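You operate a simulated robot arm through the tools that you are given. There is no shell and no other tool. Be economical: measure what you need, move in short steps, check, and stop when the job is done.

Carry out the task below with a simulated two-armed robot. There is one attempt and no reset: what you move stays moved.

TASK
On the left half of the narrow table, fold the blue towel in half, so that its two long edges meet.

The check looks at the end state, three seconds after you hand in, the way a careful person would. Anything else that was tipped, shoved, dropped, spilled or broken makes it a failure. Flat cloth is picked up by pressing the open fingertips on it (5 to 10 N) and closing them slowly along it; thin cloth reads only 2 to 8 mm in the jaws.

THE ROBOT
Two 7-joint arms with two-finger parallel grippers on one trunk, on a base that drives. Base frame: it is fixed to the floor where the robot stands at the start and does not move with it; the origin is under the middle of the robot, x ahead of it, y to its left, z up; the surface under the hand at the start is at about z = 800. Readings come in mm, rad, newtons and seconds.
The left shoulder is at the start at [50, 209, 1171], the right one opposite. With the tool pointing down near the work surface each hand reaches from about 100 to 900 mm from the robot's upright axis, wherever it stands, measured 20 degrees to its own side. Places, roughly: left half of the narrow table [500, -100, 800]. Payload 4.4 kg a hand.
Tool frame (each hand has its own): the origin (TCP) lies between the finger pads and is the grasp point; the fingertips stand 23 mm ahead of it; z points along the fingers, y is the line along which they close. The gripper opens to 94 mm. The fingers are 38 mm wide and 10 mm thick; the gripper's body (54 by 96 mm) begins 39 mm behind the TCP.
Orientation is told as [roll, pitch, yaw] about the base's x, y, z axes, in that order, counted from this pose: with the fingers straight down and closing along the base's y, the tool's x points along the base's -x, its y along +y and its z along -z.

THE INTERFACE
- The arms move only by the tool play_rows. It takes "left_motion", "right_motion" or both (then of equal length, played together; a hand with none holds still); each is a list of rows, each a list of 7 numbers: the shift along the tool's x, y, z in mm, then the turn, a rotation vector about the tool's x, y, z in rad, then the closure, from 0 (fully open) to 1 (shut). In form: [[tx, ty, tz, rx, ry, rz, fingers], ...]. A call has 1 to 20 rows; each row shifts and turns the commanded pose from where the row before left it, along the tool's axes as they then stand. A row lasts 0.2 s, in which the tool goes at most 50 mm and 0.15 rad; a call with a longer step from one row to the next is refused whole, and so is a gripper value outside its range. A pose out of reach is approached as far as the arm can. The call stops where the force on the tool passes 40 N (or 10 N more than at its start, if that is more) or the arm is blocked; 0.2 s more then pass. Each finger travels about 108 mm/s and halts on what it meets, pressing with about 23 N; the grip force reading is that of the motor and also rises with nothing between the fingers. The clock runs only during rows and for 0.2 s after the last one: add rows that do not move to give the fingers time. The reply holds the time, the measured pose of the TCP, the force on the tool along the base axes, the opening and the grip force, in the units named above and with some noise, with the torque about the TCP (base axes, N m) and any sound that the robot's microphone picked up, and new pictures: "pictures" is both (left out), scene, wrist or none (wrist: the cameras of the hands that moved).
- Cameras (640 x 400 px; columns grow to the right, rows downward): "scene" is now at [135.1, -23.5, 1313.7]; the picture's right is [-0.33, -0.94, 0.00], its down [-0.76, 0.27, -0.59] and it looks along [0.56, -0.20, -0.81] (base axes); focal length 255 px, centre (320, 200). "left" rides on the left gripper at [86, -16, -74] in its tool frame; the picture's right is [0.18, 0.98, 0.00], its down [-0.58, 0.11, -0.81] and it looks along [-0.79, 0.15, 0.59] (tool axes); focal length 243 px, centre (320, 200). "right" rides on the right gripper at [86, 16, -74] in its tool frame; the picture's right is [-0.18, 0.98, 0.00], its down [-0.58, -0.11, -0.81] and it looks along [-0.79, -0.15, 0.59] (tool axes); focal length 243 px, centre (320, 200). There is no depth. A picture from a camera that has moved, and an enlarged one, comes with that camera's place and axes in the base frame and with its lens.
- move_column(by): slides the trunk up (or, below 0, down) by that many mm; the arms and the scene camera ride with it, the base frame stays. It gives what a move gives, with no picture.
- base_move(legs): drives the robot by 1 to 6 legs, each [ahead, left, turn to the left] in mm, mm and rad, along the robot's own axes; the way and the turn of a leg run together, so that a leg with both is an arc; at most 1500 mm and 3.142 rad a leg. The arms and the cameras ride along, it lands a little off, and it stops where it bumps. It gives what a move gives, and a new picture of the scene camera.
- aim_head(pan, tilt): turns the head with the scene camera to pan (to the left, within 1.396 rad either way) and tilt (down, from -0.506 to 1.204), counted from straight ahead of the robot. It gives what a move gives, and a new picture of the scene camera.
- inspect(camera, box): a new picture of the part [left, top, right, bottom] of that camera's present view, enlarged. No time passes.
- sign_off(): hands the job in; it is judged then, once.

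Work in short steps. Places have to be worked out from the pictures, the camera data and where the tool is seen: move nearer, look again, correct. Check each grasp and each placing, and mend what went wrong. You have 120 turns and 260 pictures in all, those below and enlarged ones among them. Open the grippers and draw the arms clear of the work before you hand the job in, unless the task says otherwise; then end with one line.

The tools are called after ">>>" as name(argument=value, ...) on one line, values as JSON. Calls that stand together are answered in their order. play_rows: Moves the arms, as the interface text tells. Its arguments: {"type":"object","properties":{"left_motion":{"type":"array"},"right_motion":{"type":"array"},"pictures":{"type":"string","enum":["both","scene","wrist","none"]}},"required":[]} The other tools are called the same way: move_column (by) slides the trunk up or down; base_move (legs) drives the base; aim_head (pan, tilt) turns the head that bears the scene camera; inspect (camera, box) takes an enlarged picture of a part of a camera's view; sign_off () hands the job in.

At the start:

```text
time_s: 0.0
left_ee_pos: [508.8, 49.2, 1002.2]
left_ee_rot: [0.001, 0.001, -0.001]
left_ft_force: [1.1, 1.0, 0.3]
left_moment: [-0.02, -0.02, 0.0]
left_opening: 94.0
left_grip_force: 0.0
right_ee_pos: [429.8, -403.7, 1022.9]
right_ee_rot: [0.001, -0.002, -0.001]
right_ft_force: [-1.0, -1.1, 0.1]
right_moment: [0.04, -0.06, 0.0]
right_opening: 94.1
right_grip_force: 0.1
trunk travel left (down, up): [-250.0, 313.0]
robot x, y, heading: [-3.9, -1.0, 0.001]
head pan, tilt: [-0.342, 0.939]
```

scene: 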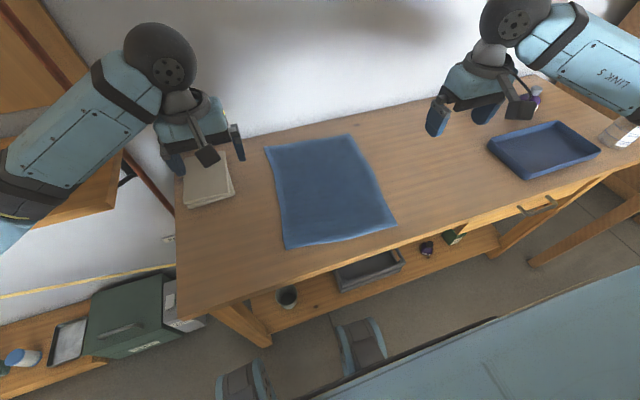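
right: 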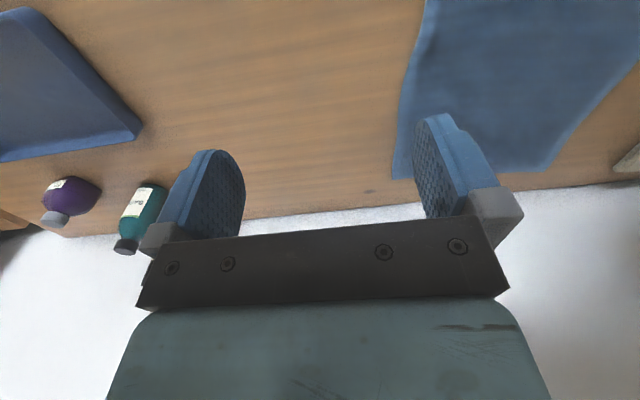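
left: 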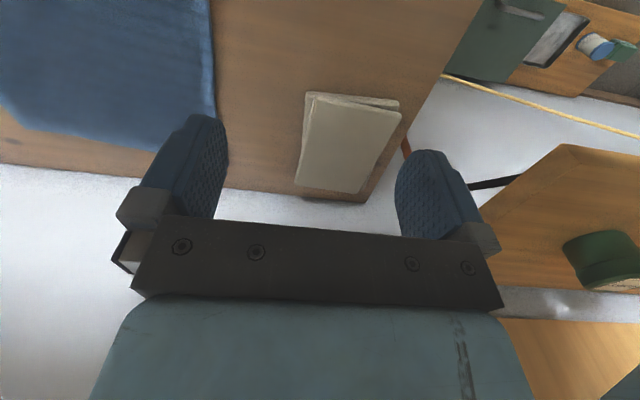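

The towel's corners come out at about A(720,-62), B(692,-319), C(361,-293) and D(391,-39), with the long edges running along x. Turning the base right would keep the two arms apart, so I look first at what stands to the right.

>>> aim_head(pan=-1.2, tilt=0.9)

>>> aim_head(pan=0.0, tilt=1.2)

```text
time_s: 1.2
left_ee_pos: [508.7, 49.6, 1001.7]
left_ee_rot: [0.001, 0.0, 0.001]
left_ft_force: [0.7, 0.5, 0.1]
left_moment: [0.0, 0.0, 0.02]
left_opening: 94.0
left_grip_force: 0.1
right_ee_pos: [430.3, -403.6, 1023.9]
right_ee_rot: [-0.002, 0.0, 0.001]
right_ft_force: [-0.3, 0.1, -0.8]
right_moment: [-0.01, 0.01, -0.02]
right_opening: 93.9
right_grip_force: 0.0
trunk travel left (down, up): [-250.0, 313.0]
robot x, y, heading: [-1.4, 2.4, 0.002]
head pan, tilt: [-1.201, 0.901]
camera scene: at [93.4, -69.3, 1316.6], right [-0.93, -0.36, 0.0], down [-0.28, 0.73, -0.62], along [0.23, -0.58, -0.78], focal length 255 px, centre (320, 200)
```

scene: 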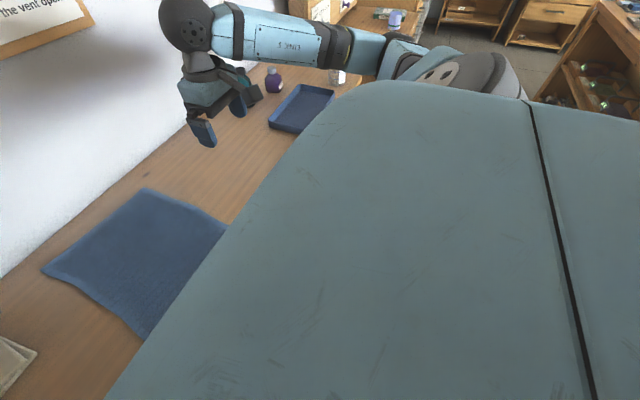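

```text
time_s: 2.6
left_ee_pos: [508.3, 50.1, 1002.2]
left_ee_rot: [0.0, 0.0, -0.001]
left_ft_force: [-0.1, 0.0, -0.3]
left_moment: [-0.03, 0.0, 0.01]
left_opening: 93.8
left_grip_force: 0.1
right_ee_pos: [428.7, -404.8, 1023.2]
right_ee_rot: [-0.002, -0.001, -0.001]
right_ft_force: [0.6, 0.0, 0.1]
right_moment: [-0.03, 0.01, 0.01]
right_opening: 94.1
right_grip_force: 0.0
trunk travel left (down, up): [-250.0, 313.0]
robot x, y, heading: [1.5, 0.5, 0.003]
head pan, tilt: [0.0, 1.201]
camera scene: at [121.9, 1.1, 1296.8], right [0.0, -1.0, 0.0], down [-0.93, 0.0, -0.36], along [0.36, 0.0, -0.93], focal length 255 px, centre (320, 200)
```

scene: 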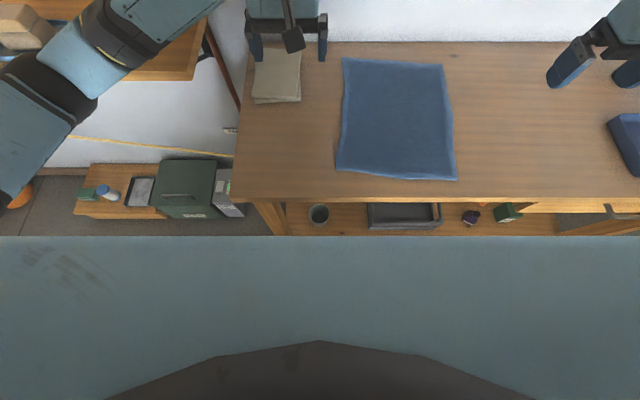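

The teal surface is the robot's own chest, so nothing is in the way. I back up slightly and turn right by 0.5 rad so the two arms work side by side on the towel.

>>> base_move(legs=[[-40, 0, 0], [0, 0, -0.5]])

>>> aim_head(pan=0.1, tilt=1.0)

```text
time_s: 4.9
left_ee_pos: [431.1, -199.3, 1000.8]
left_ee_rot: [0.0, 0.001, -0.495]
left_ft_force: [0.2, 0.2, -0.3]
left_moment: [-0.01, -0.02, 0.0]
left_opening: 93.9
left_grip_force: 0.1
right_ee_pos: [144.3, -560.5, 1023.8]
right_ee_rot: [0.0, -0.001, -0.494]
right_ft_force: [0.4, -1.2, 0.3]
right_moment: [0.01, 0.02, 0.0]
right_opening: 94.0
right_grip_force: 0.1
trunk travel left (down, up): [-250.0, 313.0]
robot x, y, heading: [-39.1, 0.9, -0.496]
head pan, tilt: [0.0, 1.201]
camera scene: at [66.8, -57.4, 1296.8], right [-0.48, -0.88, 0.0], down [-0.82, 0.44, -0.36], along [0.32, -0.17, -0.93], focal length 255 px, centre (320, 200)
```

scene: 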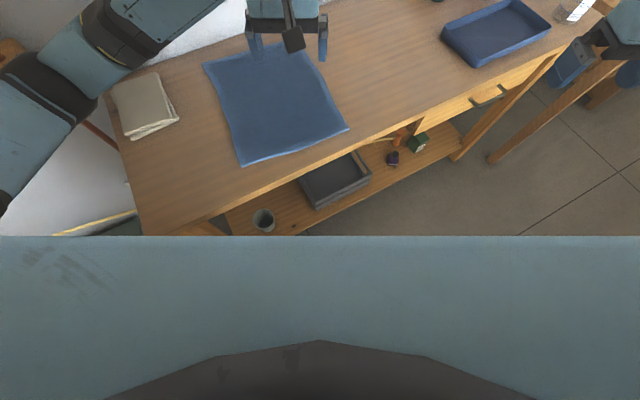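

```text
time_s: 5.6
left_ee_pos: [431.3, -198.3, 1002.1]
left_ee_rot: [0.0, 0.0, -0.495]
left_ft_force: [0.0, -0.2, 0.1]
left_moment: [-0.02, -0.01, -0.03]
left_opening: 94.0
left_grip_force: 0.1
right_ee_pos: [146.5, -559.6, 1023.5]
right_ee_rot: [0.0, 0.0, -0.495]
right_ft_force: [0.3, 0.6, 0.2]
right_moment: [0.04, -0.01, 0.0]
right_opening: 94.2
right_grip_force: 0.1
trunk travel left (down, up): [-250.0, 313.0]
robot x, y, heading: [-37.6, 0.5, -0.498]
head pan, tilt: [0.099, 1.0]
camera scene: at [82.5, -57.8, 1309.3], right [-0.39, -0.92, 0.0], down [-0.78, 0.33, -0.54], along [0.5, -0.21, -0.84], focal length 255 px, centre (320, 200)
```

scene: 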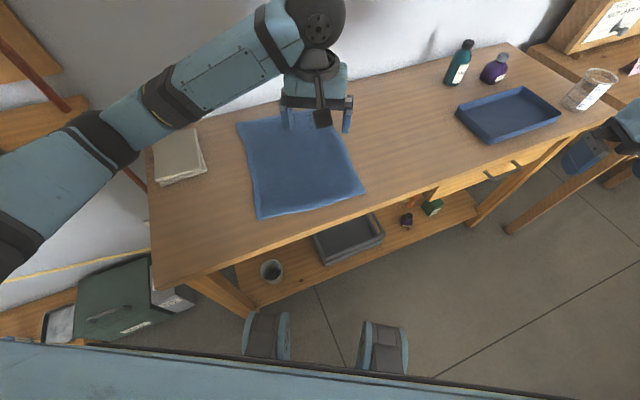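

The base is turned as planned. Now I set both hands to yaw -0.077, square to the towel, and carry them to a hover: left above corner A, right toward D but stopping short.

>>> play_rows(left_motion=[[0, 0, 0, 0, 0, -0.14, 0.62], [0, 0, 0, 0, 0, -0.14, 0.62], [0, 0, 0, 0, 0, -0.138, 0.62], [-35.6, 18.5, 14.6, 0, 0, 0, 0.62], [-35.6, 18.5, 14.6, 0, 0, 0, 0.62], [-35.6, 18.5, 14.6, 0, 0, 0, 0.62], [-35.6, 18.5, 14.6, 0, 0, 0, 0.62], [-35.6, 18.5, 14.6, 0, 0, 0, 0.62], [-35.6, 18.5, 14.6, 0, 0, 0, 0.62], [-35.6, 18.5, 14.6, 0, 0, 0, 0.62], [0, 0, 0, 0, 0, 0, 0.62], [0, 0, 0, 0, 0, 0, 0.62]], right_motion=[[0, 0, 0, 0, 0, -0.14, 0.62], [0, 0, 0, 0, 0, -0.14, 0.62], [0, 0, 0, 0, 0, -0.138, 0.62], [-17.6, 39.2, 9.5, 0, 0, 0, 0.62], [-17.6, 39.2, 9.5, 0, 0, 0, 0.62], [-17.6, 39.2, 9.5, 0, 0, 0, 0.62], [-17.6, 39.2, 9.5, 0, 0, 0, 0.62], [-17.6, 39.2, 9.5, 0, 0, 0, 0.62], [-17.6, 39.2, 9.5, 0, 0, 0, 0.62], [-17.6, 39.2, 9.5, 0, 0, 0, 0.62], [-17.6, 39.2, 9.5, 0, 0, 0, 0.62], [-17.6, 39.2, 9.5, 0, 0, 0, 0.62]])

```text
time_s: 8.4
left_ee_pos: [676.2, -156.2, 924.8]
left_ee_rot: [-0.007, -0.04, -0.158]
left_ft_force: [-0.2, 0.4, -0.4]
left_moment: [0.03, 0.02, -0.01]
left_opening: 35.6
left_grip_force: 0.0
right_ee_pos: [309.3, -254.5, 937.4]
right_ee_rot: [0.013, -0.009, -0.147]
right_ft_force: [-0.5, 0.8, -0.1]
right_moment: [-0.06, -0.01, 0.05]
right_opening: 36.0
right_grip_force: 0.0
trunk travel left (down, up): [-250.0, 313.0]
robot x, y, heading: [-38.6, 1.6, -0.563]
head pan, tilt: [0.099, 1.0]
stopped in row 12 (left hand): the arm was blocked; the commanded pose is now the measured one
camera scene: at [68.0, -79.1, 1308.0], right [-0.45, -0.89, -0.01], down [-0.75, 0.38, -0.54], along [0.49, -0.23, -0.84], focal length 255 px, centre (320, 200)
camera right: at [225.2, -228.1, 1011.6], right [0.33, 0.95, 0.01], down [0.55, -0.2, 0.81], along [0.77, -0.26, -0.59], focal length 243 px, centre (320, 200)
camera left: at [586.5, -156.0, 996.6], right [-0.03, 1.0, -0.01], down [0.56, 0.03, 0.83], along [0.83, 0.01, -0.56], focal length 243 px, centre (320, 200)
```

scene: 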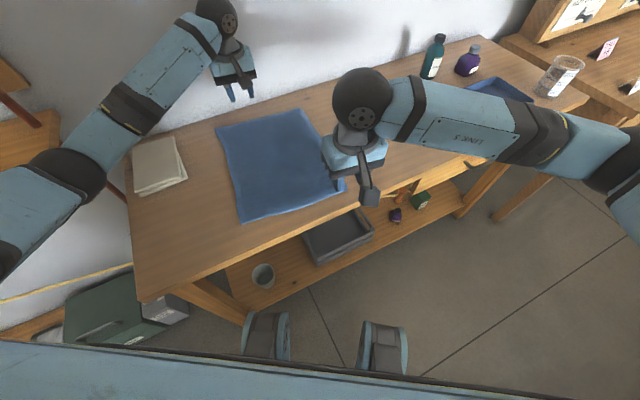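
right: 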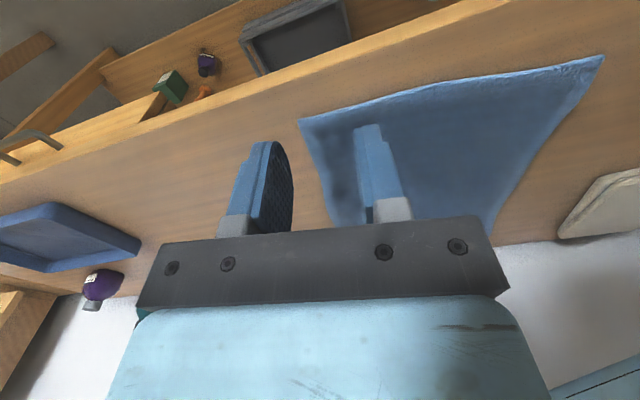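
left: 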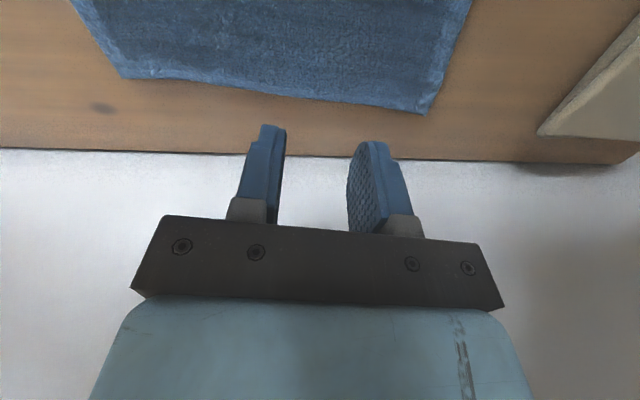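

The left arm was blocked at (676,-156,925) and the base was pushed round by 0.07 rad. Something to the left or behind must be touching that arm, so I look there before moving on.

>>> aim_head(pan=1.0, tilt=0.6)

>>> aim_head(pan=0.45, tilt=0.5)

```text
time_s: 9.6
left_ee_pos: [679.3, -156.3, 922.0]
left_ee_rot: [-0.003, -0.029, -0.156]
left_ft_force: [-0.1, -0.8, 0.4]
left_moment: [0.0, 0.0, -0.01]
left_opening: 36.0
left_grip_force: 0.0
right_ee_pos: [312.0, -256.1, 936.4]
right_ee_rot: [0.015, -0.005, -0.146]
right_ft_force: [0.4, -0.1, 0.4]
right_moment: [0.0, 0.01, -0.04]
right_opening: 35.6
right_grip_force: 0.1
trunk travel left (down, up): [-250.0, 313.0]
robot x, y, heading: [-39.9, -1.9, -0.565]
head pan, tilt: [1.0, 0.6]
camera scene: at [88.6, -14.9, 1342.2], right [0.42, -0.91, -0.01], down [-0.51, -0.23, -0.83], along [0.75, 0.36, -0.55], focal length 255 px, centre (320, 200)
```

scene: 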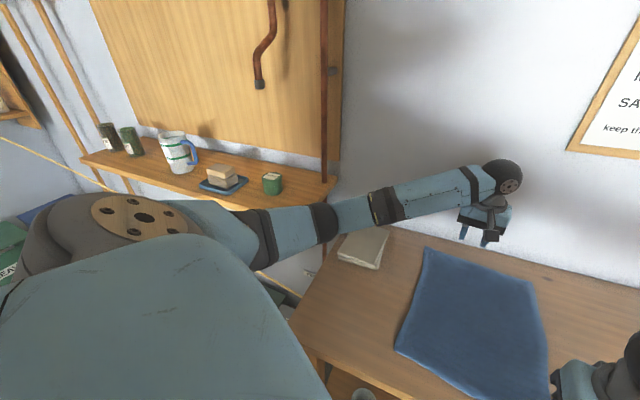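

```text
time_s: 10.6
left_ee_pos: [679.2, -155.6, 921.4]
left_ee_rot: [-0.002, -0.029, -0.155]
left_ft_force: [0.5, -0.1, -0.2]
left_moment: [-0.02, 0.01, 0.0]
left_opening: 35.8
left_grip_force: 0.0
right_ee_pos: [312.0, -256.6, 936.3]
right_ee_rot: [0.017, -0.006, -0.144]
right_ft_force: [-0.2, -0.6, 0.5]
right_moment: [-0.03, 0.03, 0.0]
right_opening: 35.7
right_grip_force: 0.1
trunk travel left (down, up): [-250.0, 313.0]
robot x, y, heading: [-38.1, 1.2, -0.567]
head pan, tilt: [0.45, 0.499]
camera scene: at [98.9, -62.5, 1350.8], right [-0.11, -0.99, -0.02], down [-0.47, 0.07, -0.88], along [0.88, -0.09, -0.47], focal length 255 px, centre (320, 200)
```

scene: 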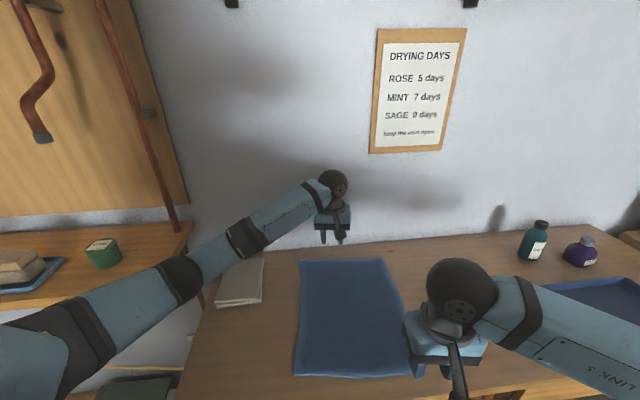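

By triangulation, the left elbow (about (475,159,1007)) rests against the end of the wall shelf, whose corner is near y≈220, z≈930. I shift the base 80 mm toward -y to clear it, then look at the shelf items and the arms.

>>> base_move(legs=[[43, -67, 0]])

>>> aim_head(pan=0.6, tilt=0.85)

```text
time_s: 11.8
left_ee_pos: [687.2, -217.6, 914.6]
left_ee_rot: [-0.011, -0.022, -0.145]
left_ft_force: [0.4, -0.1, -0.7]
left_moment: [0.01, 0.02, 0.0]
left_opening: 35.8
left_grip_force: 0.1
right_ee_pos: [317.4, -323.2, 938.1]
right_ee_rot: [0.001, 0.001, -0.141]
right_ft_force: [-0.2, -0.4, -0.6]
right_moment: [0.02, 0.03, -0.03]
right_opening: 35.6
right_grip_force: 0.0
trunk travel left (down, up): [-250.0, 313.0]
robot x, y, heading: [-37.8, -80.1, -0.559]
head pan, tilt: [0.45, 0.499]
camera scene: at [107.9, -123.7, 1350.4], right [-0.11, -0.99, 0.0], down [-0.48, 0.05, -0.88], along [0.87, -0.09, -0.48], focal length 255 px, centre (320, 200)
```

scene: 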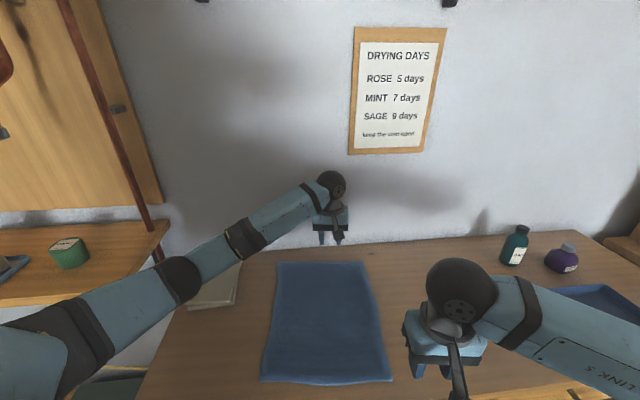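

```text
time_s: 12.7
left_ee_pos: [686.7, -216.2, 913.4]
left_ee_rot: [-0.012, -0.021, -0.145]
left_ft_force: [0.0, 0.0, 0.3]
left_moment: [0.0, -0.01, -0.02]
left_opening: 36.0
left_grip_force: 0.1
right_ee_pos: [318.3, -323.2, 937.3]
right_ee_rot: [0.001, 0.0, -0.141]
right_ft_force: [0.5, 0.3, -1.2]
right_moment: [-0.01, 0.04, -0.01]
right_opening: 35.8
right_grip_force: 0.0
trunk travel left (down, up): [-250.0, 313.0]
robot x, y, heading: [-35.0, -81.5, -0.559]
head pan, tilt: [0.6, 0.85]
camera scene: at [95.6, -110.2, 1320.5], right [0.04, -1.0, 0.0], down [-0.75, -0.03, -0.66], along [0.66, 0.03, -0.75], focal length 255 px, centre (320, 200)
```

scene: 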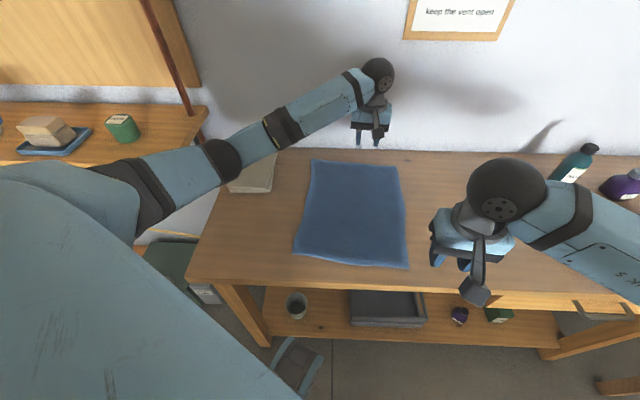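

The arm is now clear of the shelf. I move the left hand to hover above A in gentle steps, and the right hand part of the way to D.

>>> play_rows(left_motion=[[0, 0, 0, -0.012, 0.021, -0.068, 0.62], [1.5, 25, 8, 0, 0, 0, 0.62], [1.5, 25, 8, 0, 0, 0, 0.62], [1.5, 25, 8, 0, 0, 0, 0.62], [1.5, 25, 8, 0, 0, 0, 0.62], [1.5, 25, 8, 0, 0, 0, 0.62], [0, 0, 0, 0, 0, 0, 0.62]], right_motion=[[0, 0, 0, 0, 0, -0.064, 0.62], [-12.5, 30, 8, 0, 0, 0, 0.62], [-12.5, 30, 8, 0, 0, 0, 0.62], [-12.5, 30, 8, 0, 0, 0, 0.62], [-12.5, 30, 8, 0, 0, 0, 0.62], [0, 0, 0, 0, 0, 0, 0.62], [0, 0, 0, 0, 0, 0, 0.62]])

```text
time_s: 14.2
left_ee_pos: [688.7, -99.8, 869.7]
left_ee_rot: [0.0, 0.004, -0.082]
left_ft_force: [-0.1, -0.2, 0.1]
left_moment: [0.0, -0.01, 0.03]
left_opening: 35.7
left_grip_force: 0.1
right_ee_pos: [378.6, -213.4, 903.3]
right_ee_rot: [0.006, 0.001, -0.08]
right_ft_force: [1.2, 0.2, -0.1]
right_moment: [0.02, -0.01, -0.01]
right_opening: 35.8
right_grip_force: 0.1
trunk travel left (down, up): [-250.0, 313.0]
robot x, y, heading: [-38.5, -79.2, -0.562]
head pan, tilt: [0.6, 0.85]
camera scene: at [98.0, -118.5, 1319.4], right [0.04, -1.0, -0.01], down [-0.75, -0.02, -0.66], along [0.66, 0.03, -0.75], focal length 255 px, centre (320, 200)
camera right: at [294.4, -192.0, 979.1], right [0.26, 0.97, 0.01], down [0.57, -0.16, 0.8], along [0.78, -0.21, -0.59], focal length 243 px, centre (320, 200)
camera left: at [601.5, -106.9, 945.4], right [-0.1, 0.99, 0.0], down [0.59, 0.06, 0.8], along [0.8, 0.08, -0.6], focal length 243 px, centre (320, 200)
```

scene: 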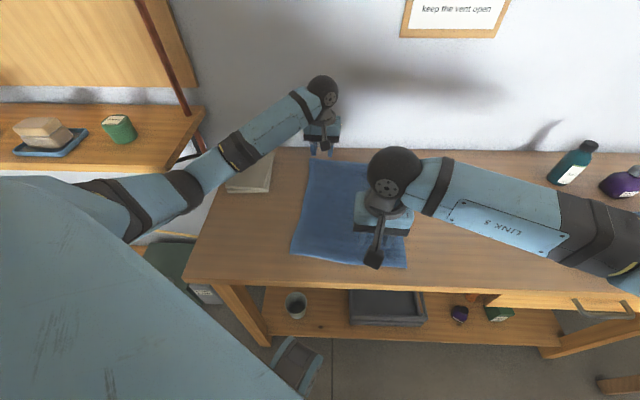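
right: 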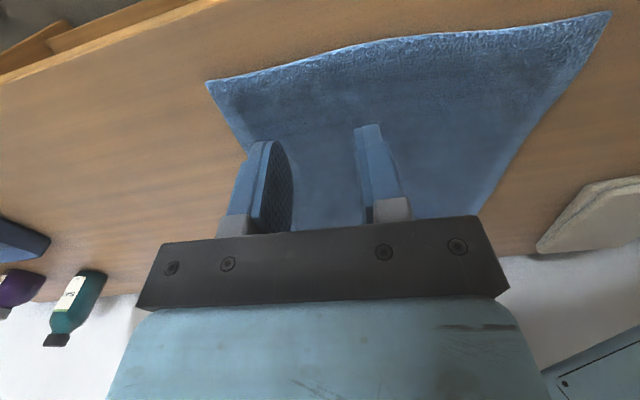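
left: 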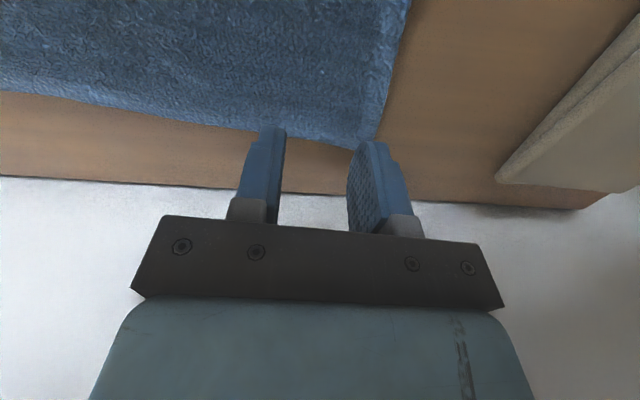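

Both hands move freely now. The wrist views put A at about (724,-55) and D at about (392,-32), so I fine-tune the left hand and bring the right hand over D.

>>> play_rows(left_motion=[[0, 2.2, 4, 0, 0, 0, 0.62], [0, 2.2, 4, 0, 0, 0, 0.62], [0, 2.2, 4, 0, 0, 0, 0.62], [0, 2.2, 4, 0, 0, 0, 0.62], [0, 2.2, 4, 0, 0, 0, 0.62], [0, 0, 0, 0, 0, 0, 0.62]], right_motion=[[-6, 30, 6.6, 0, 0, 0, 0.62], [-6, 30, 6.6, 0, 0, 0, 0.62], [-6, 30, 6.6, 0, 0, 0, 0.62], [-6, 30, 6.6, 0, 0, 0, 0.62], [-6, 30, 6.6, 0, 0, 0, 0.62], [0, 0, 0, 0, 0, 0, 0.62]])

```text
time_s: 15.7
left_ee_pos: [689.9, -79.6, 854.9]
left_ee_rot: [0.0, 0.001, -0.076]
left_ft_force: [-0.4, 0.9, -0.2]
left_moment: [-0.01, 0.0, 0.01]
left_opening: 35.8
left_grip_force: 0.0
right_ee_pos: [418.0, -63.0, 874.6]
right_ee_rot: [0.0, 0.001, -0.076]
right_ft_force: [0.1, 0.1, 0.1]
right_moment: [0.0, -0.02, -0.01]
right_opening: 35.6
right_grip_force: 0.1
trunk travel left (down, up): [-250.0, 313.0]
robot x, y, heading: [-41.9, -79.1, -0.561]
head pan, tilt: [0.6, 0.85]
camera scene: at [95.5, -110.7, 1320.6], right [0.04, -1.0, 0.0], down [-0.75, -0.03, -0.66], along [0.66, 0.03, -0.75], focal length 255 px, centre (320, 200)
camera right: at [333.8, -41.4, 948.8], right [0.26, 0.97, 0.0], down [0.57, -0.15, 0.81], along [0.78, -0.21, -0.59], focal length 243 px, centre (320, 200)
camera left: at [602.5, -86.7, 928.9], right [-0.11, 0.99, 0.0], down [0.59, 0.07, 0.81], along [0.8, 0.09, -0.59], focal length 243 px, centre (320, 200)
```

scene: 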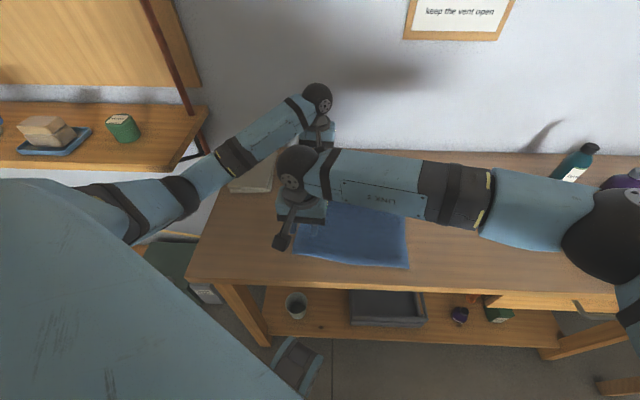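
right: 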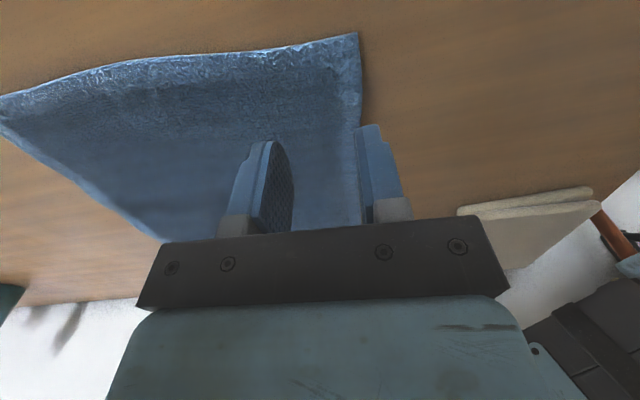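
left: 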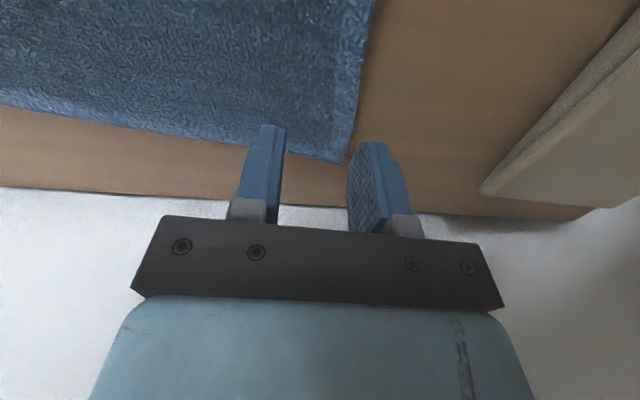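

The insets are about 22 and 25 mm. I shift each hand inward by 7–9 mm and lower both until the fingertips sit just above the cloth.

>>> play_rows(left_motion=[[0, -4.5, 5, 0, 0, 0, 0.62], [0, -4.5, 5, 0, 0, 0, 0.62], [0, 0, 5, 0, 0, 0, 0.62], [0, 0, 5, 0, 0, 0, 0.62], [0, 0, 5, 0, 0, 0, 0.62], [0, 0, 0, 0, 0, 0, 0.62]], right_motion=[[0, -3.5, 9, 0, 0, 0, 0.62], [0, -3.5, 9, 0, 0, 0, 0.62], [0, 0, 9, 0, 0, 0, 0.62], [0, 0, 9, 0, 0, 0, 0.62], [0, 0, 8, 0, 0, 0, 0.62], [0, 0, 0, 0, 0, 0, 0.62]], pictures="wrist")

```text
time_s: 17.1
left_ee_pos: [687.8, -88.7, 829.2]
left_ee_rot: [-0.001, 0.0, -0.076]
left_ft_force: [0.4, 0.4, 0.8]
left_moment: [-0.02, -0.03, 0.0]
left_opening: 35.9
left_grip_force: 0.0
right_ee_pos: [418.7, -69.0, 828.8]
right_ee_rot: [0.0, -0.002, -0.077]
right_ft_force: [-0.3, -0.6, 0.3]
right_moment: [-0.01, 0.01, 0.0]
right_opening: 35.4
right_grip_force: 0.0
trunk travel left (down, up): [-250.0, 313.0]
robot x, y, heading: [-38.6, -79.2, -0.558]
head pan, tilt: [0.6, 0.85]
camera right: at [333.5, -47.0, 903.3], right [0.26, 0.97, 0.0], down [0.57, -0.15, 0.81], along [0.78, -0.21, -0.59], focal length 243 px, centre (320, 200)
camera left: at [600.7, -97.0, 903.3], right [-0.11, 0.99, 0.0], down [0.59, 0.07, 0.81], along [0.8, 0.09, -0.59], focal length 243 px, centre (320, 200)
```

right: 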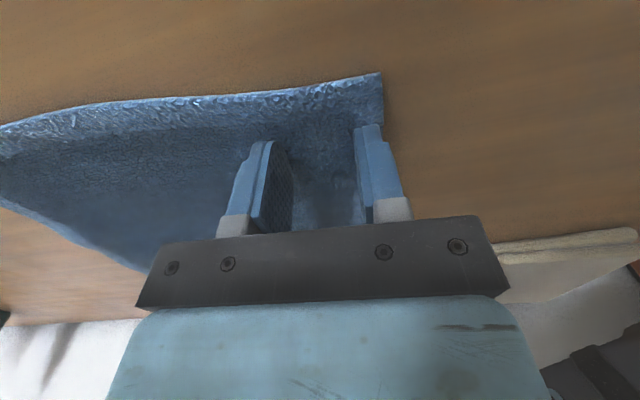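
left: 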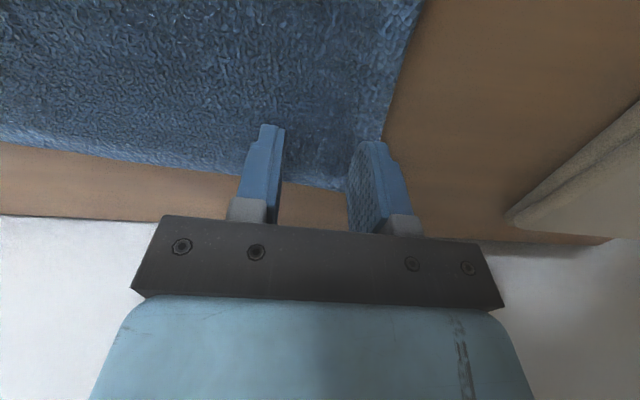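

Both hands are just above the cloth with the outer fingers inside the edge. I lower them in small steps to find contact.

>>> play_rows(left_motion=[[0, 0, 1.5, 0, 0, 0, 0.62], [0, 0, 1.5, 0, 0, 0, 0.62], [0, 0, 1.5, 0, 0, 0, 0.62], [0, 0, 0, 0, 0, 0, 0.62]], right_motion=[[0, 0, 1.5, 0, 0, 0, 0.62], [0, 0, 1.5, 0, 0, 0, 0.62], [0, 0, 1.5, 0, 0, 0, 0.62], [0, 0, 0, 0, 0, 0, 0.62]], pictures="none")

```text
time_s: 18.1
left_ee_pos: [688.3, -89.6, 826.0]
left_ee_rot: [0.001, -0.002, -0.076]
left_ft_force: [0.3, 0.5, 3.9]
left_moment: [0.0, -0.02, -0.04]
left_opening: 36.1
left_grip_force: 0.0
right_ee_pos: [418.2, -67.8, 826.7]
right_ee_rot: [0.0, -0.005, -0.077]
right_ft_force: [0.2, -5.6, 19.0]
right_moment: [-0.15, 0.01, 0.01]
right_opening: 35.5
right_grip_force: 0.0
trunk travel left (down, up): [-250.0, 313.0]
robot x, y, heading: [-37.3, -76.4, -0.555]
head pan, tilt: [0.6, 0.85]
```

The left hand presses at 4 N and the right at 19 N. I even them out toward about 8 N and then close slowly.

>>> play_rows(left_motion=[[0, 0, 0.6, 0, 0, 0, 0.62], [0, 0, 0, 0, 0, 0, 0.62]], right_motion=[[0, 0, -1.0, 0, 0, 0, 0.62], [0, 0, 0, 0, 0, 0, 0.62]], pictures="none")

```text
time_s: 18.6
left_ee_pos: [687.4, -89.1, 827.0]
left_ee_rot: [-0.002, -0.004, -0.077]
left_ft_force: [1.6, -1.1, 10.4]
left_moment: [-0.01, -0.02, -0.02]
left_opening: 35.8
left_grip_force: 0.1
right_ee_pos: [417.3, -67.6, 827.4]
right_ee_rot: [0.0, -0.001, -0.076]
right_ft_force: [1.3, -3.8, 9.8]
right_moment: [-0.05, -0.02, -0.04]
right_opening: 35.8
right_grip_force: 0.1
trunk travel left (down, up): [-250.0, 313.0]
robot x, y, heading: [-39.1, -80.3, -0.558]
head pan, tilt: [0.6, 0.85]
```

Both hands now press at about 10 N, so I close the fingers slowly along the cloth.

>>> play_rows(left_motion=[[0, 0, 0, 0, 0, 0, 0.65], [0, 0, 0, 0, 0, 0, 0.68], [0, 0, 0, 0, 0, 0, 0.71], [0, 0, 0, 0, 0, 0, 0.74], [0, 0, 0, 0, 0, 0, 0.77], [0, 0, 0, 0, 0, 0, 0.8], [0, 0, 0, 0, 0, 0, 0.83], [0, 0, 0, 0, 0, 0, 0.86], [0, 0, 0, 0, 0, 0, 0.89], [0, 0, 0, 0, 0, 0, 0.92], [0, 0, 0, 0, 0, 0, 0.95], [0, 0, 0, 0, 0, 0, 0.98], [0, 0, 0, 0, 0, 0, 1], [0, 0, 0, 0, 0, 0, 1], [0, 0, 0, 0, 0, 0, 1]], right_motion=[[0, 0, 0, 0, 0, 0, 0.65], [0, 0, 0, 0, 0, 0, 0.68], [0, 0, 0, 0, 0, 0, 0.71], [0, 0, 0, 0, 0, 0, 0.74], [0, 0, 0, 0, 0, 0, 0.77], [0, 0, 0, 0, 0, 0, 0.8], [0, 0, 0, 0, 0, 0, 0.83], [0, 0, 0, 0, 0, 0, 0.86], [0, 0, 0, 0, 0, 0, 0.89], [0, 0, 0, 0, 0, 0, 0.92], [0, 0, 0, 0, 0, 0, 0.95], [0, 0, 0, 0, 0, 0, 0.98], [0, 0, 0, 0, 0, 0, 1], [0, 0, 0, 0, 0, 0, 1], [0, 0, 0, 0, 0, 0, 1]], pictures="wrist")

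```text
time_s: 21.9
left_ee_pos: [687.0, -89.2, 826.0]
left_ee_rot: [-0.002, -0.001, -0.076]
left_ft_force: [-1.0, -0.2, 14.6]
left_moment: [-0.01, 0.05, 0.01]
left_opening: 7.1
left_grip_force: 23.0
right_ee_pos: [417.6, -67.3, 827.5]
right_ee_rot: [0.001, -0.001, -0.077]
right_ft_force: [1.0, -0.4, 3.4]
right_moment: [0.0, 0.0, -0.04]
right_opening: 7.9
right_grip_force: 22.8
trunk travel left (down, up): [-250.0, 313.0]
robot x, y, heading: [-39.8, -76.9, -0.561]
head pan, tilt: [0.6, 0.85]
camera right: at [332.5, -45.5, 901.3], right [0.26, 0.97, 0.0], down [0.57, -0.15, 0.81], along [0.78, -0.21, -0.59], focal length 243 px, centre (320, 200)
camera left: at [599.7, -96.9, 900.4], right [-0.11, 0.99, 0.0], down [0.59, 0.07, 0.81], along [0.8, 0.09, -0.59], focal length 243 px, centre (320, 200)
```

right: 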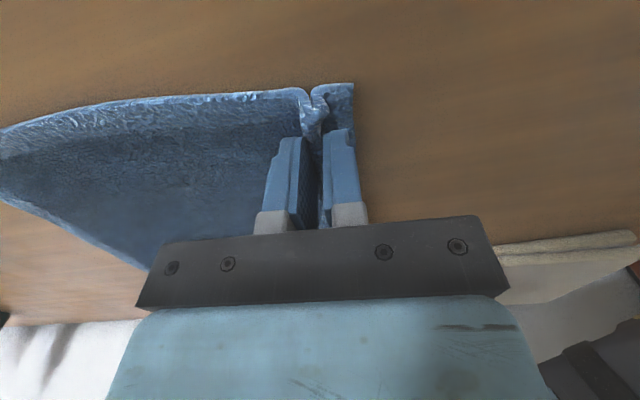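
left: 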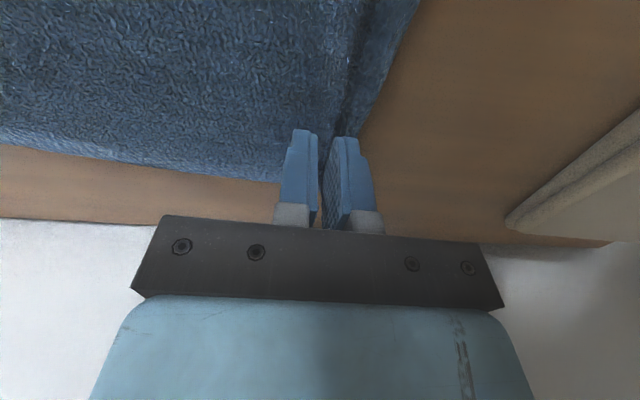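

Both pinches hold at 7–8 mm. With hands-down pinching, folding straight over would tuck the hem under. So I'll lift the whole towel by this edge, lay the BC side down first, and bring the held edge back over it. I start with a slow arc lift.

>>> play_rows(left_motion=[[0, 0, -8, 0, 0, 0, 1], [0, -3, -8, 0, 0, 0, 1], [0, -5, -8, 0, 0, 0, 1], [0, -5, -8, 0, 0, 0, 1], [0, -5, -8, 0, 0, 0, 1], [0, -5, -8, 0, 0, 0, 1], [0, -5, -8, 0, 0, 0, 1], [0, -5, -8, 0, 0, 0, 1], [0, -5, -8, 0, 0, 0, 1], [0, -5, -8, 0, 0, 0, 1], [0, -5, -8, 0, 0, 0, 1], [0, -5, -8, 0, 0, 0, 1], [0, 0, 0, 0, 0, 0, 1]], right_motion=[[0, 0, -8, 0, 0, 0, 1], [0, -3, -8, 0, 0, 0, 1], [0, -5, -8, 0, 0, 0, 1], [0, -5, -8, 0, 0, 0, 1], [0, -5, -8, 0, 0, 0, 1], [0, -5, -8, 0, 0, 0, 1], [0, -5, -8, 0, 0, 0, 1], [0, -5, -8, 0, 0, 0, 1], [0, -5, -8, 0, 0, 0, 1], [0, -5, -8, 0, 0, 0, 1], [0, -5, -8, 0, 0, 0, 1], [0, -5, -8, 0, 0, 0, 1], [0, 0, 0, 0, 0, 0, 1]])

```text
time_s: 24.6
left_ee_pos: [684.1, -143.5, 919.0]
left_ee_rot: [-0.001, 0.001, -0.078]
left_ft_force: [0.6, 0.6, -0.6]
left_moment: [0.04, 0.0, 0.0]
left_opening: 5.1
left_grip_force: 22.6
right_ee_pos: [415.2, -119.8, 922.3]
right_ee_rot: [-0.002, -0.001, -0.078]
right_ft_force: [0.5, -0.3, 0.1]
right_moment: [0.01, 0.0, -0.03]
right_opening: 8.1
right_grip_force: 22.9
trunk travel left (down, up): [-250.0, 313.0]
robot x, y, heading: [-36.3, -79.2, -0.559]
head pan, tilt: [0.6, 0.85]
camera scene: at [95.8, -110.0, 1320.4], right [0.04, -1.0, 0.0], down [-0.75, -0.03, -0.66], along [0.66, 0.03, -0.75], focal length 255 px, centre (320, 200)
camera right: at [330.9, -98.6, 996.8], right [0.26, 0.97, 0.0], down [0.57, -0.15, 0.81], along [0.78, -0.21, -0.59], focal length 243 px, centre (320, 200)
camera left: at [596.6, -150.2, 993.9], right [-0.11, 0.99, 0.0], down [0.59, 0.07, 0.81], along [0.8, 0.09, -0.59], focal length 243 px, centre (320, 200)
```

scene: 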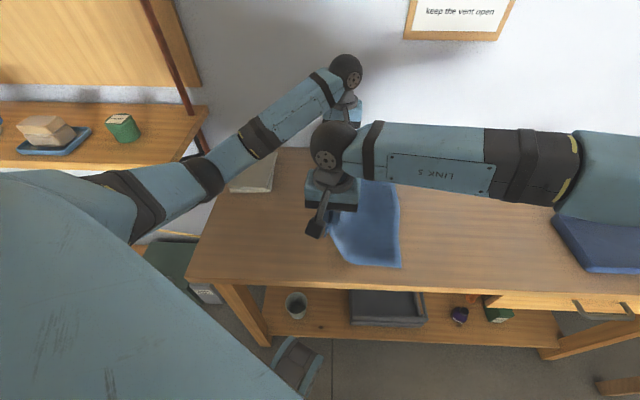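
right: 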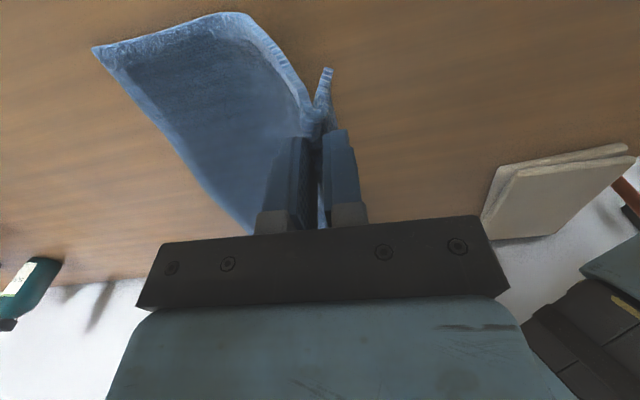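
left: 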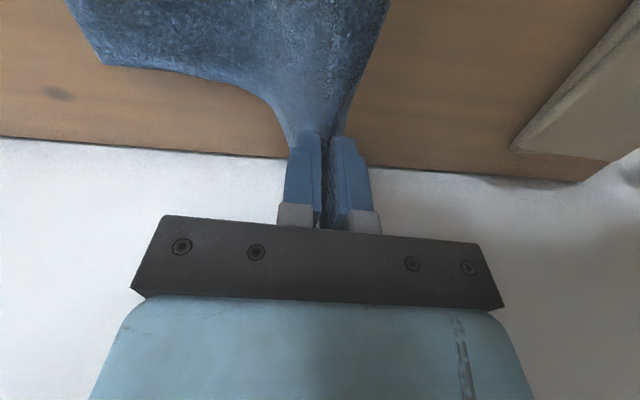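

The lift works and both corners hold. I continue up until the towel hangs free.

>>> play_rows(left_motion=[[0, -4, -9, 0, 0, 0, 1], [0, -4, -9, 0, 0, 0, 1], [0, -4, -9, 0, 0, 0, 1], [0, -4, -9, 0, 0, 0, 1], [0, -4, -9, 0, 0, 0, 1], [0, -4, -9, 0, 0, 0, 1], [0, -4, -9, 0, 0, 0, 1], [0, -4, -9, 0, 0, 0, 1], [0, -4, -9, 0, 0, 0, 1], [0, -4, -9, 0, 0, 0, 1], [0, -4, -9, 0, 0, 0, 1], [0, -4, -9, 0, 0, 0, 1], [0, -4, -9, 0, 0, 0, 1], [0, -4, -9, 0, 0, 0, 1], [0, -4, -9, 0, 0, 0, 1], [0, -4, -9, 0, 0, 0, 1], [0, 0, 0, 0, 0, 0, 1], [0, 0, 0, 0, 0, 0, 1]], right_motion=[[0, -4, -9, 0, 0, 0, 1], [0, -4, -9, 0, 0, 0, 1], [0, -4, -9, 0, 0, 0, 1], [0, -4, -9, 0, 0, 0, 1], [0, -4, -9, 0, 0, 0, 1], [0, -4, -9, 0, 0, 0, 1], [0, -4, -9, 0, 0, 0, 1], [0, -4, -9, 0, 0, 0, 1], [0, -4, -9, 0, 0, 0, 1], [0, -4, -9, 0, 0, 0, 1], [0, -4, -9, 0, 0, 0, 1], [0, -4, -9, 0, 0, 0, 1], [0, -4, -9, 0, 0, 0, 1], [0, -4, -9, 0, 0, 0, 1], [0, -4, -9, 0, 0, 0, 1], [0, -4, -9, 0, 0, 0, 1], [0, 0, 0, 0, 0, 0, 1], [0, 0, 0, 0, 0, 0, 1]])

```text
time_s: 28.4
left_ee_pos: [679.6, -204.7, 1065.6]
left_ee_rot: [-0.001, 0.0, -0.077]
left_ft_force: [-0.3, 0.0, 0.9]
left_moment: [0.04, 0.02, -0.01]
left_opening: 5.0
left_grip_force: 22.8
right_ee_pos: [409.8, -182.5, 1065.8]
right_ee_rot: [0.001, 0.0, -0.076]
right_ft_force: [1.1, 0.7, 0.0]
right_moment: [-0.01, -0.01, 0.02]
right_opening: 7.9
right_grip_force: 22.7
trunk travel left (down, up): [-250.0, 313.0]
robot x, y, heading: [-38.3, -76.9, -0.561]
head pan, tilt: [0.6, 0.85]
camera scene: at [95.5, -110.2, 1320.5], right [0.04, -1.0, 0.0], down [-0.75, -0.03, -0.66], along [0.66, 0.03, -0.75], focal length 255 px, centre (320, 200)
camera right: at [325.0, -160.4, 1140.0], right [0.26, 0.97, 0.0], down [0.57, -0.15, 0.81], along [0.78, -0.21, -0.59], focal length 243 px, centre (320, 200)
camera left: at [591.6, -212.7, 1139.9], right [-0.11, 0.99, 0.0], down [0.59, 0.06, 0.81], along [0.8, 0.09, -0.59], focal length 243 px, centre (320, 200)
```

scene: 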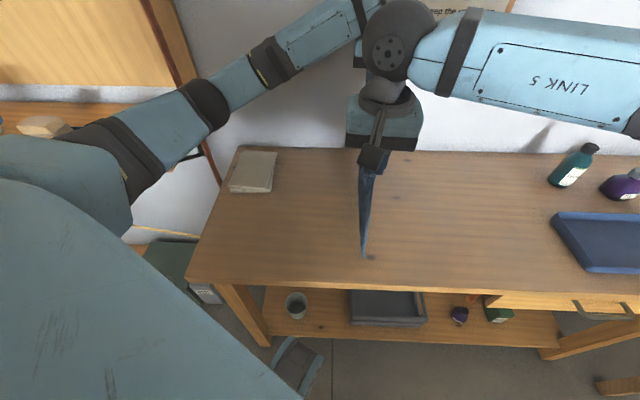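
right: 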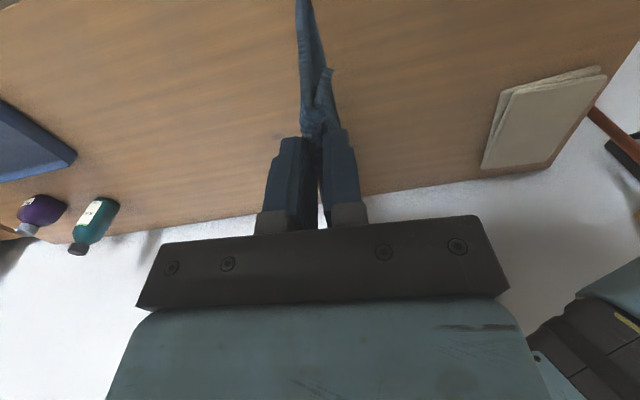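
left: 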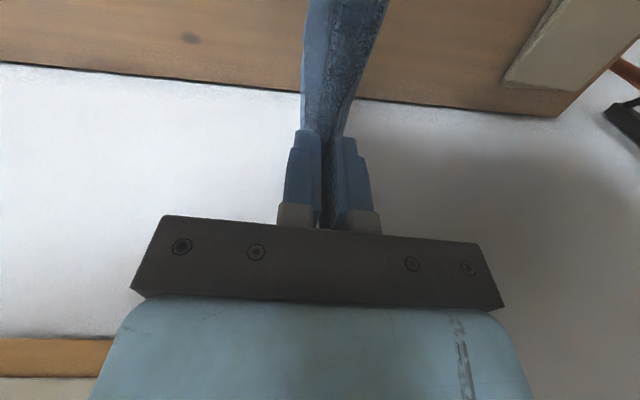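

The towel hangs straight, its lower edge just above the table near y≈-195. I carry it about 60 mm toward +y so the result lies near where it was, then let it settle.

>>> play_rows(left_motion=[[0, 0, -5, 0, 0, 0, 1], [0, 4, -5, 0, 0, 0, 1], [0, 8, 0, 0, 0, 0, 1], [0, 8, 0, 0, 0, 0, 1], [0, 8, 0, 0, 0, 0, 1], [0, 8, 0, 0, 0, 0, 1], [0, 8, 0, 0, 0, 0, 1], [0, 8, 0, 0, 0, 0, 1], [0, 8, 0, 0, 0, 0, 1], [0, 4, 0, 0, 0, 0, 1], [0, 0, 0, 0, 0, 0, 1], [0, 0, 0, 0, 0, 0, 1], [0, 0, 0, 0, 0, 0, 1], [0, 0, 0, 0, 0, 0, 1]], right_motion=[[0, 0, -5, 0, 0, 0, 1], [0, 4, -5, 0, 0, 0, 1], [0, 8, 0, 0, 0, 0, 1], [0, 8, 0, 0, 0, 0, 1], [0, 8, 0, 0, 0, 0, 1], [0, 8, 0, 0, 0, 0, 1], [0, 8, 0, 0, 0, 0, 1], [0, 8, 0, 0, 0, 0, 1], [0, 8, 0, 0, 0, 0, 1], [0, 4, 0, 0, 0, 0, 1], [0, 0, 0, 0, 0, 0, 1], [0, 0, 0, 0, 0, 0, 1], [0, 0, 0, 0, 0, 0, 1], [0, 0, 0, 0, 0, 0, 1]], pictures="scene")

>>> inspect(camera="left", box=[200, 0, 500, 200])

>>> inspect(camera="right", box=[200, 0, 500, 200])

```text
time_s: 31.4
left_ee_pos: [685.0, -141.4, 1074.2]
left_ee_rot: [-0.002, -0.001, -0.079]
left_ft_force: [-0.4, -0.3, 0.6]
left_moment: [0.03, 0.04, -0.02]
left_opening: 4.8
left_grip_force: 22.6
right_ee_pos: [414.9, -119.8, 1076.2]
right_ee_rot: [0.0, -0.001, -0.078]
right_ft_force: [0.5, -0.8, -0.2]
right_moment: [0.04, 0.02, -0.02]
right_opening: 8.0
right_grip_force: 22.9
trunk travel left (down, up): [-250.0, 313.0]
robot x, y, heading: [-35.3, -79.5, -0.559]
head pan, tilt: [0.6, 0.85]
camera scene: at [95.6, -110.1, 1320.5], right [0.04, -1.0, 0.0], down [-0.75, -0.03, -0.66], along [0.66, 0.03, -0.75], focal length 255 px, centre (320, 200)
```

scene: 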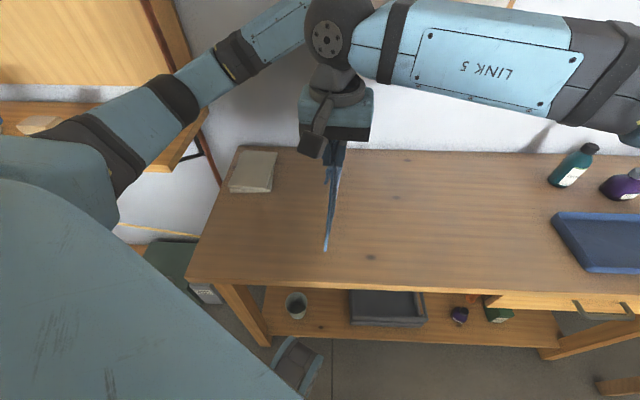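

```text
2.00 times, centred on (350, 100) of left
camera zoom: at [596.9, -149.5, 1149.6], right [-0.11, 0.99, 0.0], down [0.59, 0.06, 0.81], along [0.8, 0.09, -0.59], focal length 485 px, centre (260, 400)
```

zoom: 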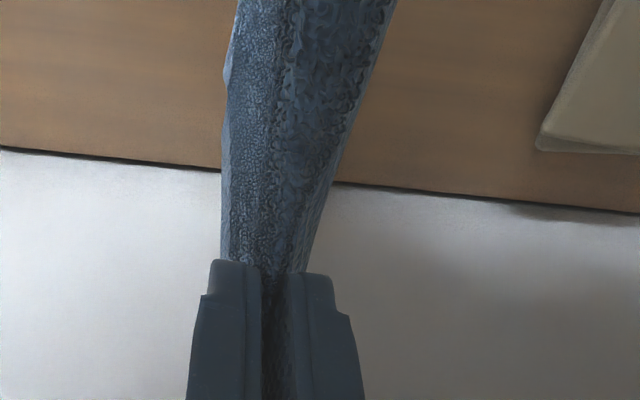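

```text
2.00 times, centred on (350, 100) of right
camera zoom: at [329.8, -97.5, 1150.2], right [0.26, 0.97, 0.0], down [0.57, -0.15, 0.81], along [0.78, -0.21, -0.59], focal length 485 px, centre (260, 400)
```

zoom: 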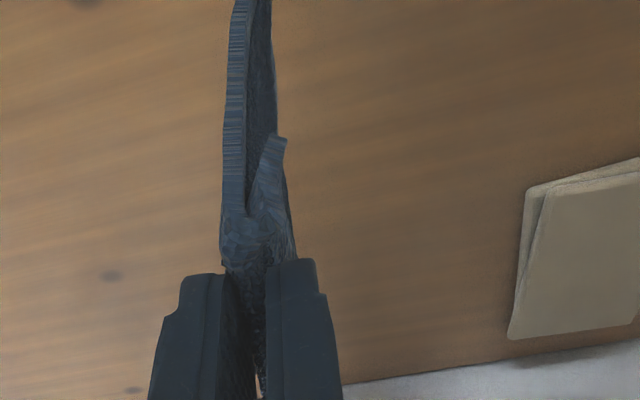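

The tail of the edge lies on the +y side of the pinch, as wanted. I now lower diagonally toward -y so that the bottom edge lands and the lower half lays out toward -y.

>>> play_rows(left_motion=[[0, -3, 8, 0, 0, 0, 1], [0, -4, 8, 0, 0, 0, 1], [0, -6, 8, 0, 0, 0, 1], [0, -7, 8, 0, 0, 0, 1], [0, -7, 8, 0, 0, 0, 1], [0, -7, 8, 0, 0, 0, 1], [0, -7, 8, 0, 0, 0, 1], [0, -7, 8, 0, 0, 0, 1], [0, -7, 8, 0, 0, 0, 1], [0, -7, 8, 0, 0, 0, 1], [0, 0, 0, 0, 0, 0, 1]], right_motion=[[0, -3, 8, 0, 0, 0, 1], [0, -4, 8, 0, 0, 0, 1], [0, -6, 8, 0, 0, 0, 1], [0, -7, 8, 0, 0, 0, 1], [0, -7, 8, 0, 0, 0, 1], [0, -7, 8, 0, 0, 0, 1], [0, -7, 8, 0, 0, 0, 1], [0, -7, 8, 0, 0, 0, 1], [0, -7, 8, 0, 0, 0, 1], [0, -7, 8, 0, 0, 0, 1], [0, 0, 0, 0, 0, 0, 1]])

```text
time_s: 33.9
left_ee_pos: [679.8, -202.2, 997.0]
left_ee_rot: [-0.001, 0.0, -0.077]
left_ft_force: [-0.2, 0.6, -0.2]
left_moment: [-0.01, -0.01, 0.01]
left_opening: 5.0
left_grip_force: 22.7
right_ee_pos: [410.2, -182.0, 996.0]
right_ee_rot: [0.0, 0.0, -0.077]
right_ft_force: [0.8, -0.2, 0.2]
right_moment: [0.02, 0.01, -0.02]
right_opening: 8.0
right_grip_force: 23.0
trunk travel left (down, up): [-250.0, 313.0]
robot x, y, heading: [-37.1, -78.9, -0.558]
head pan, tilt: [0.6, 0.85]
camera scene: at [95.6, -109.8, 1320.5], right [0.04, -1.0, 0.0], down [-0.75, -0.03, -0.66], along [0.66, 0.03, -0.75], focal length 255 px, centre (320, 200)
camera right: at [325.8, -159.3, 1070.5], right [0.26, 0.97, 0.0], down [0.57, -0.15, 0.81], along [0.78, -0.21, -0.59], focal length 243 px, centre (320, 200)
camera left: at [591.8, -210.0, 1071.1], right [-0.11, 0.99, 0.0], down [0.59, 0.07, 0.81], along [0.8, 0.09, -0.59], focal length 243 px, centre (320, 200)
```

scene: 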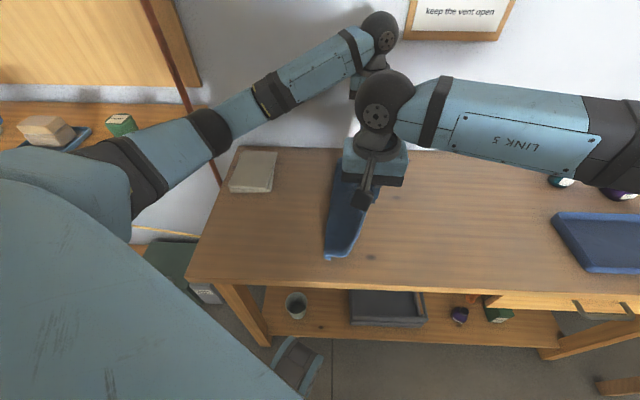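
right: 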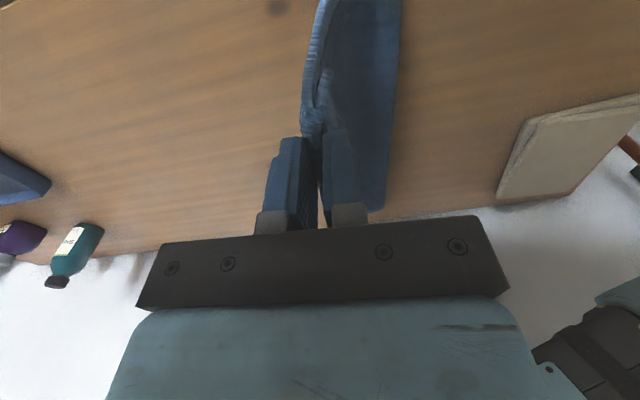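
left: 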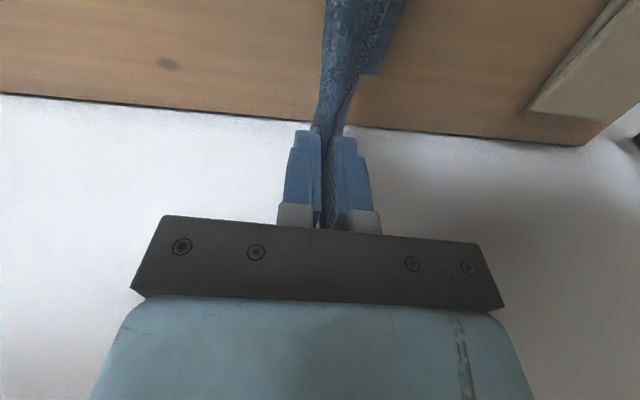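

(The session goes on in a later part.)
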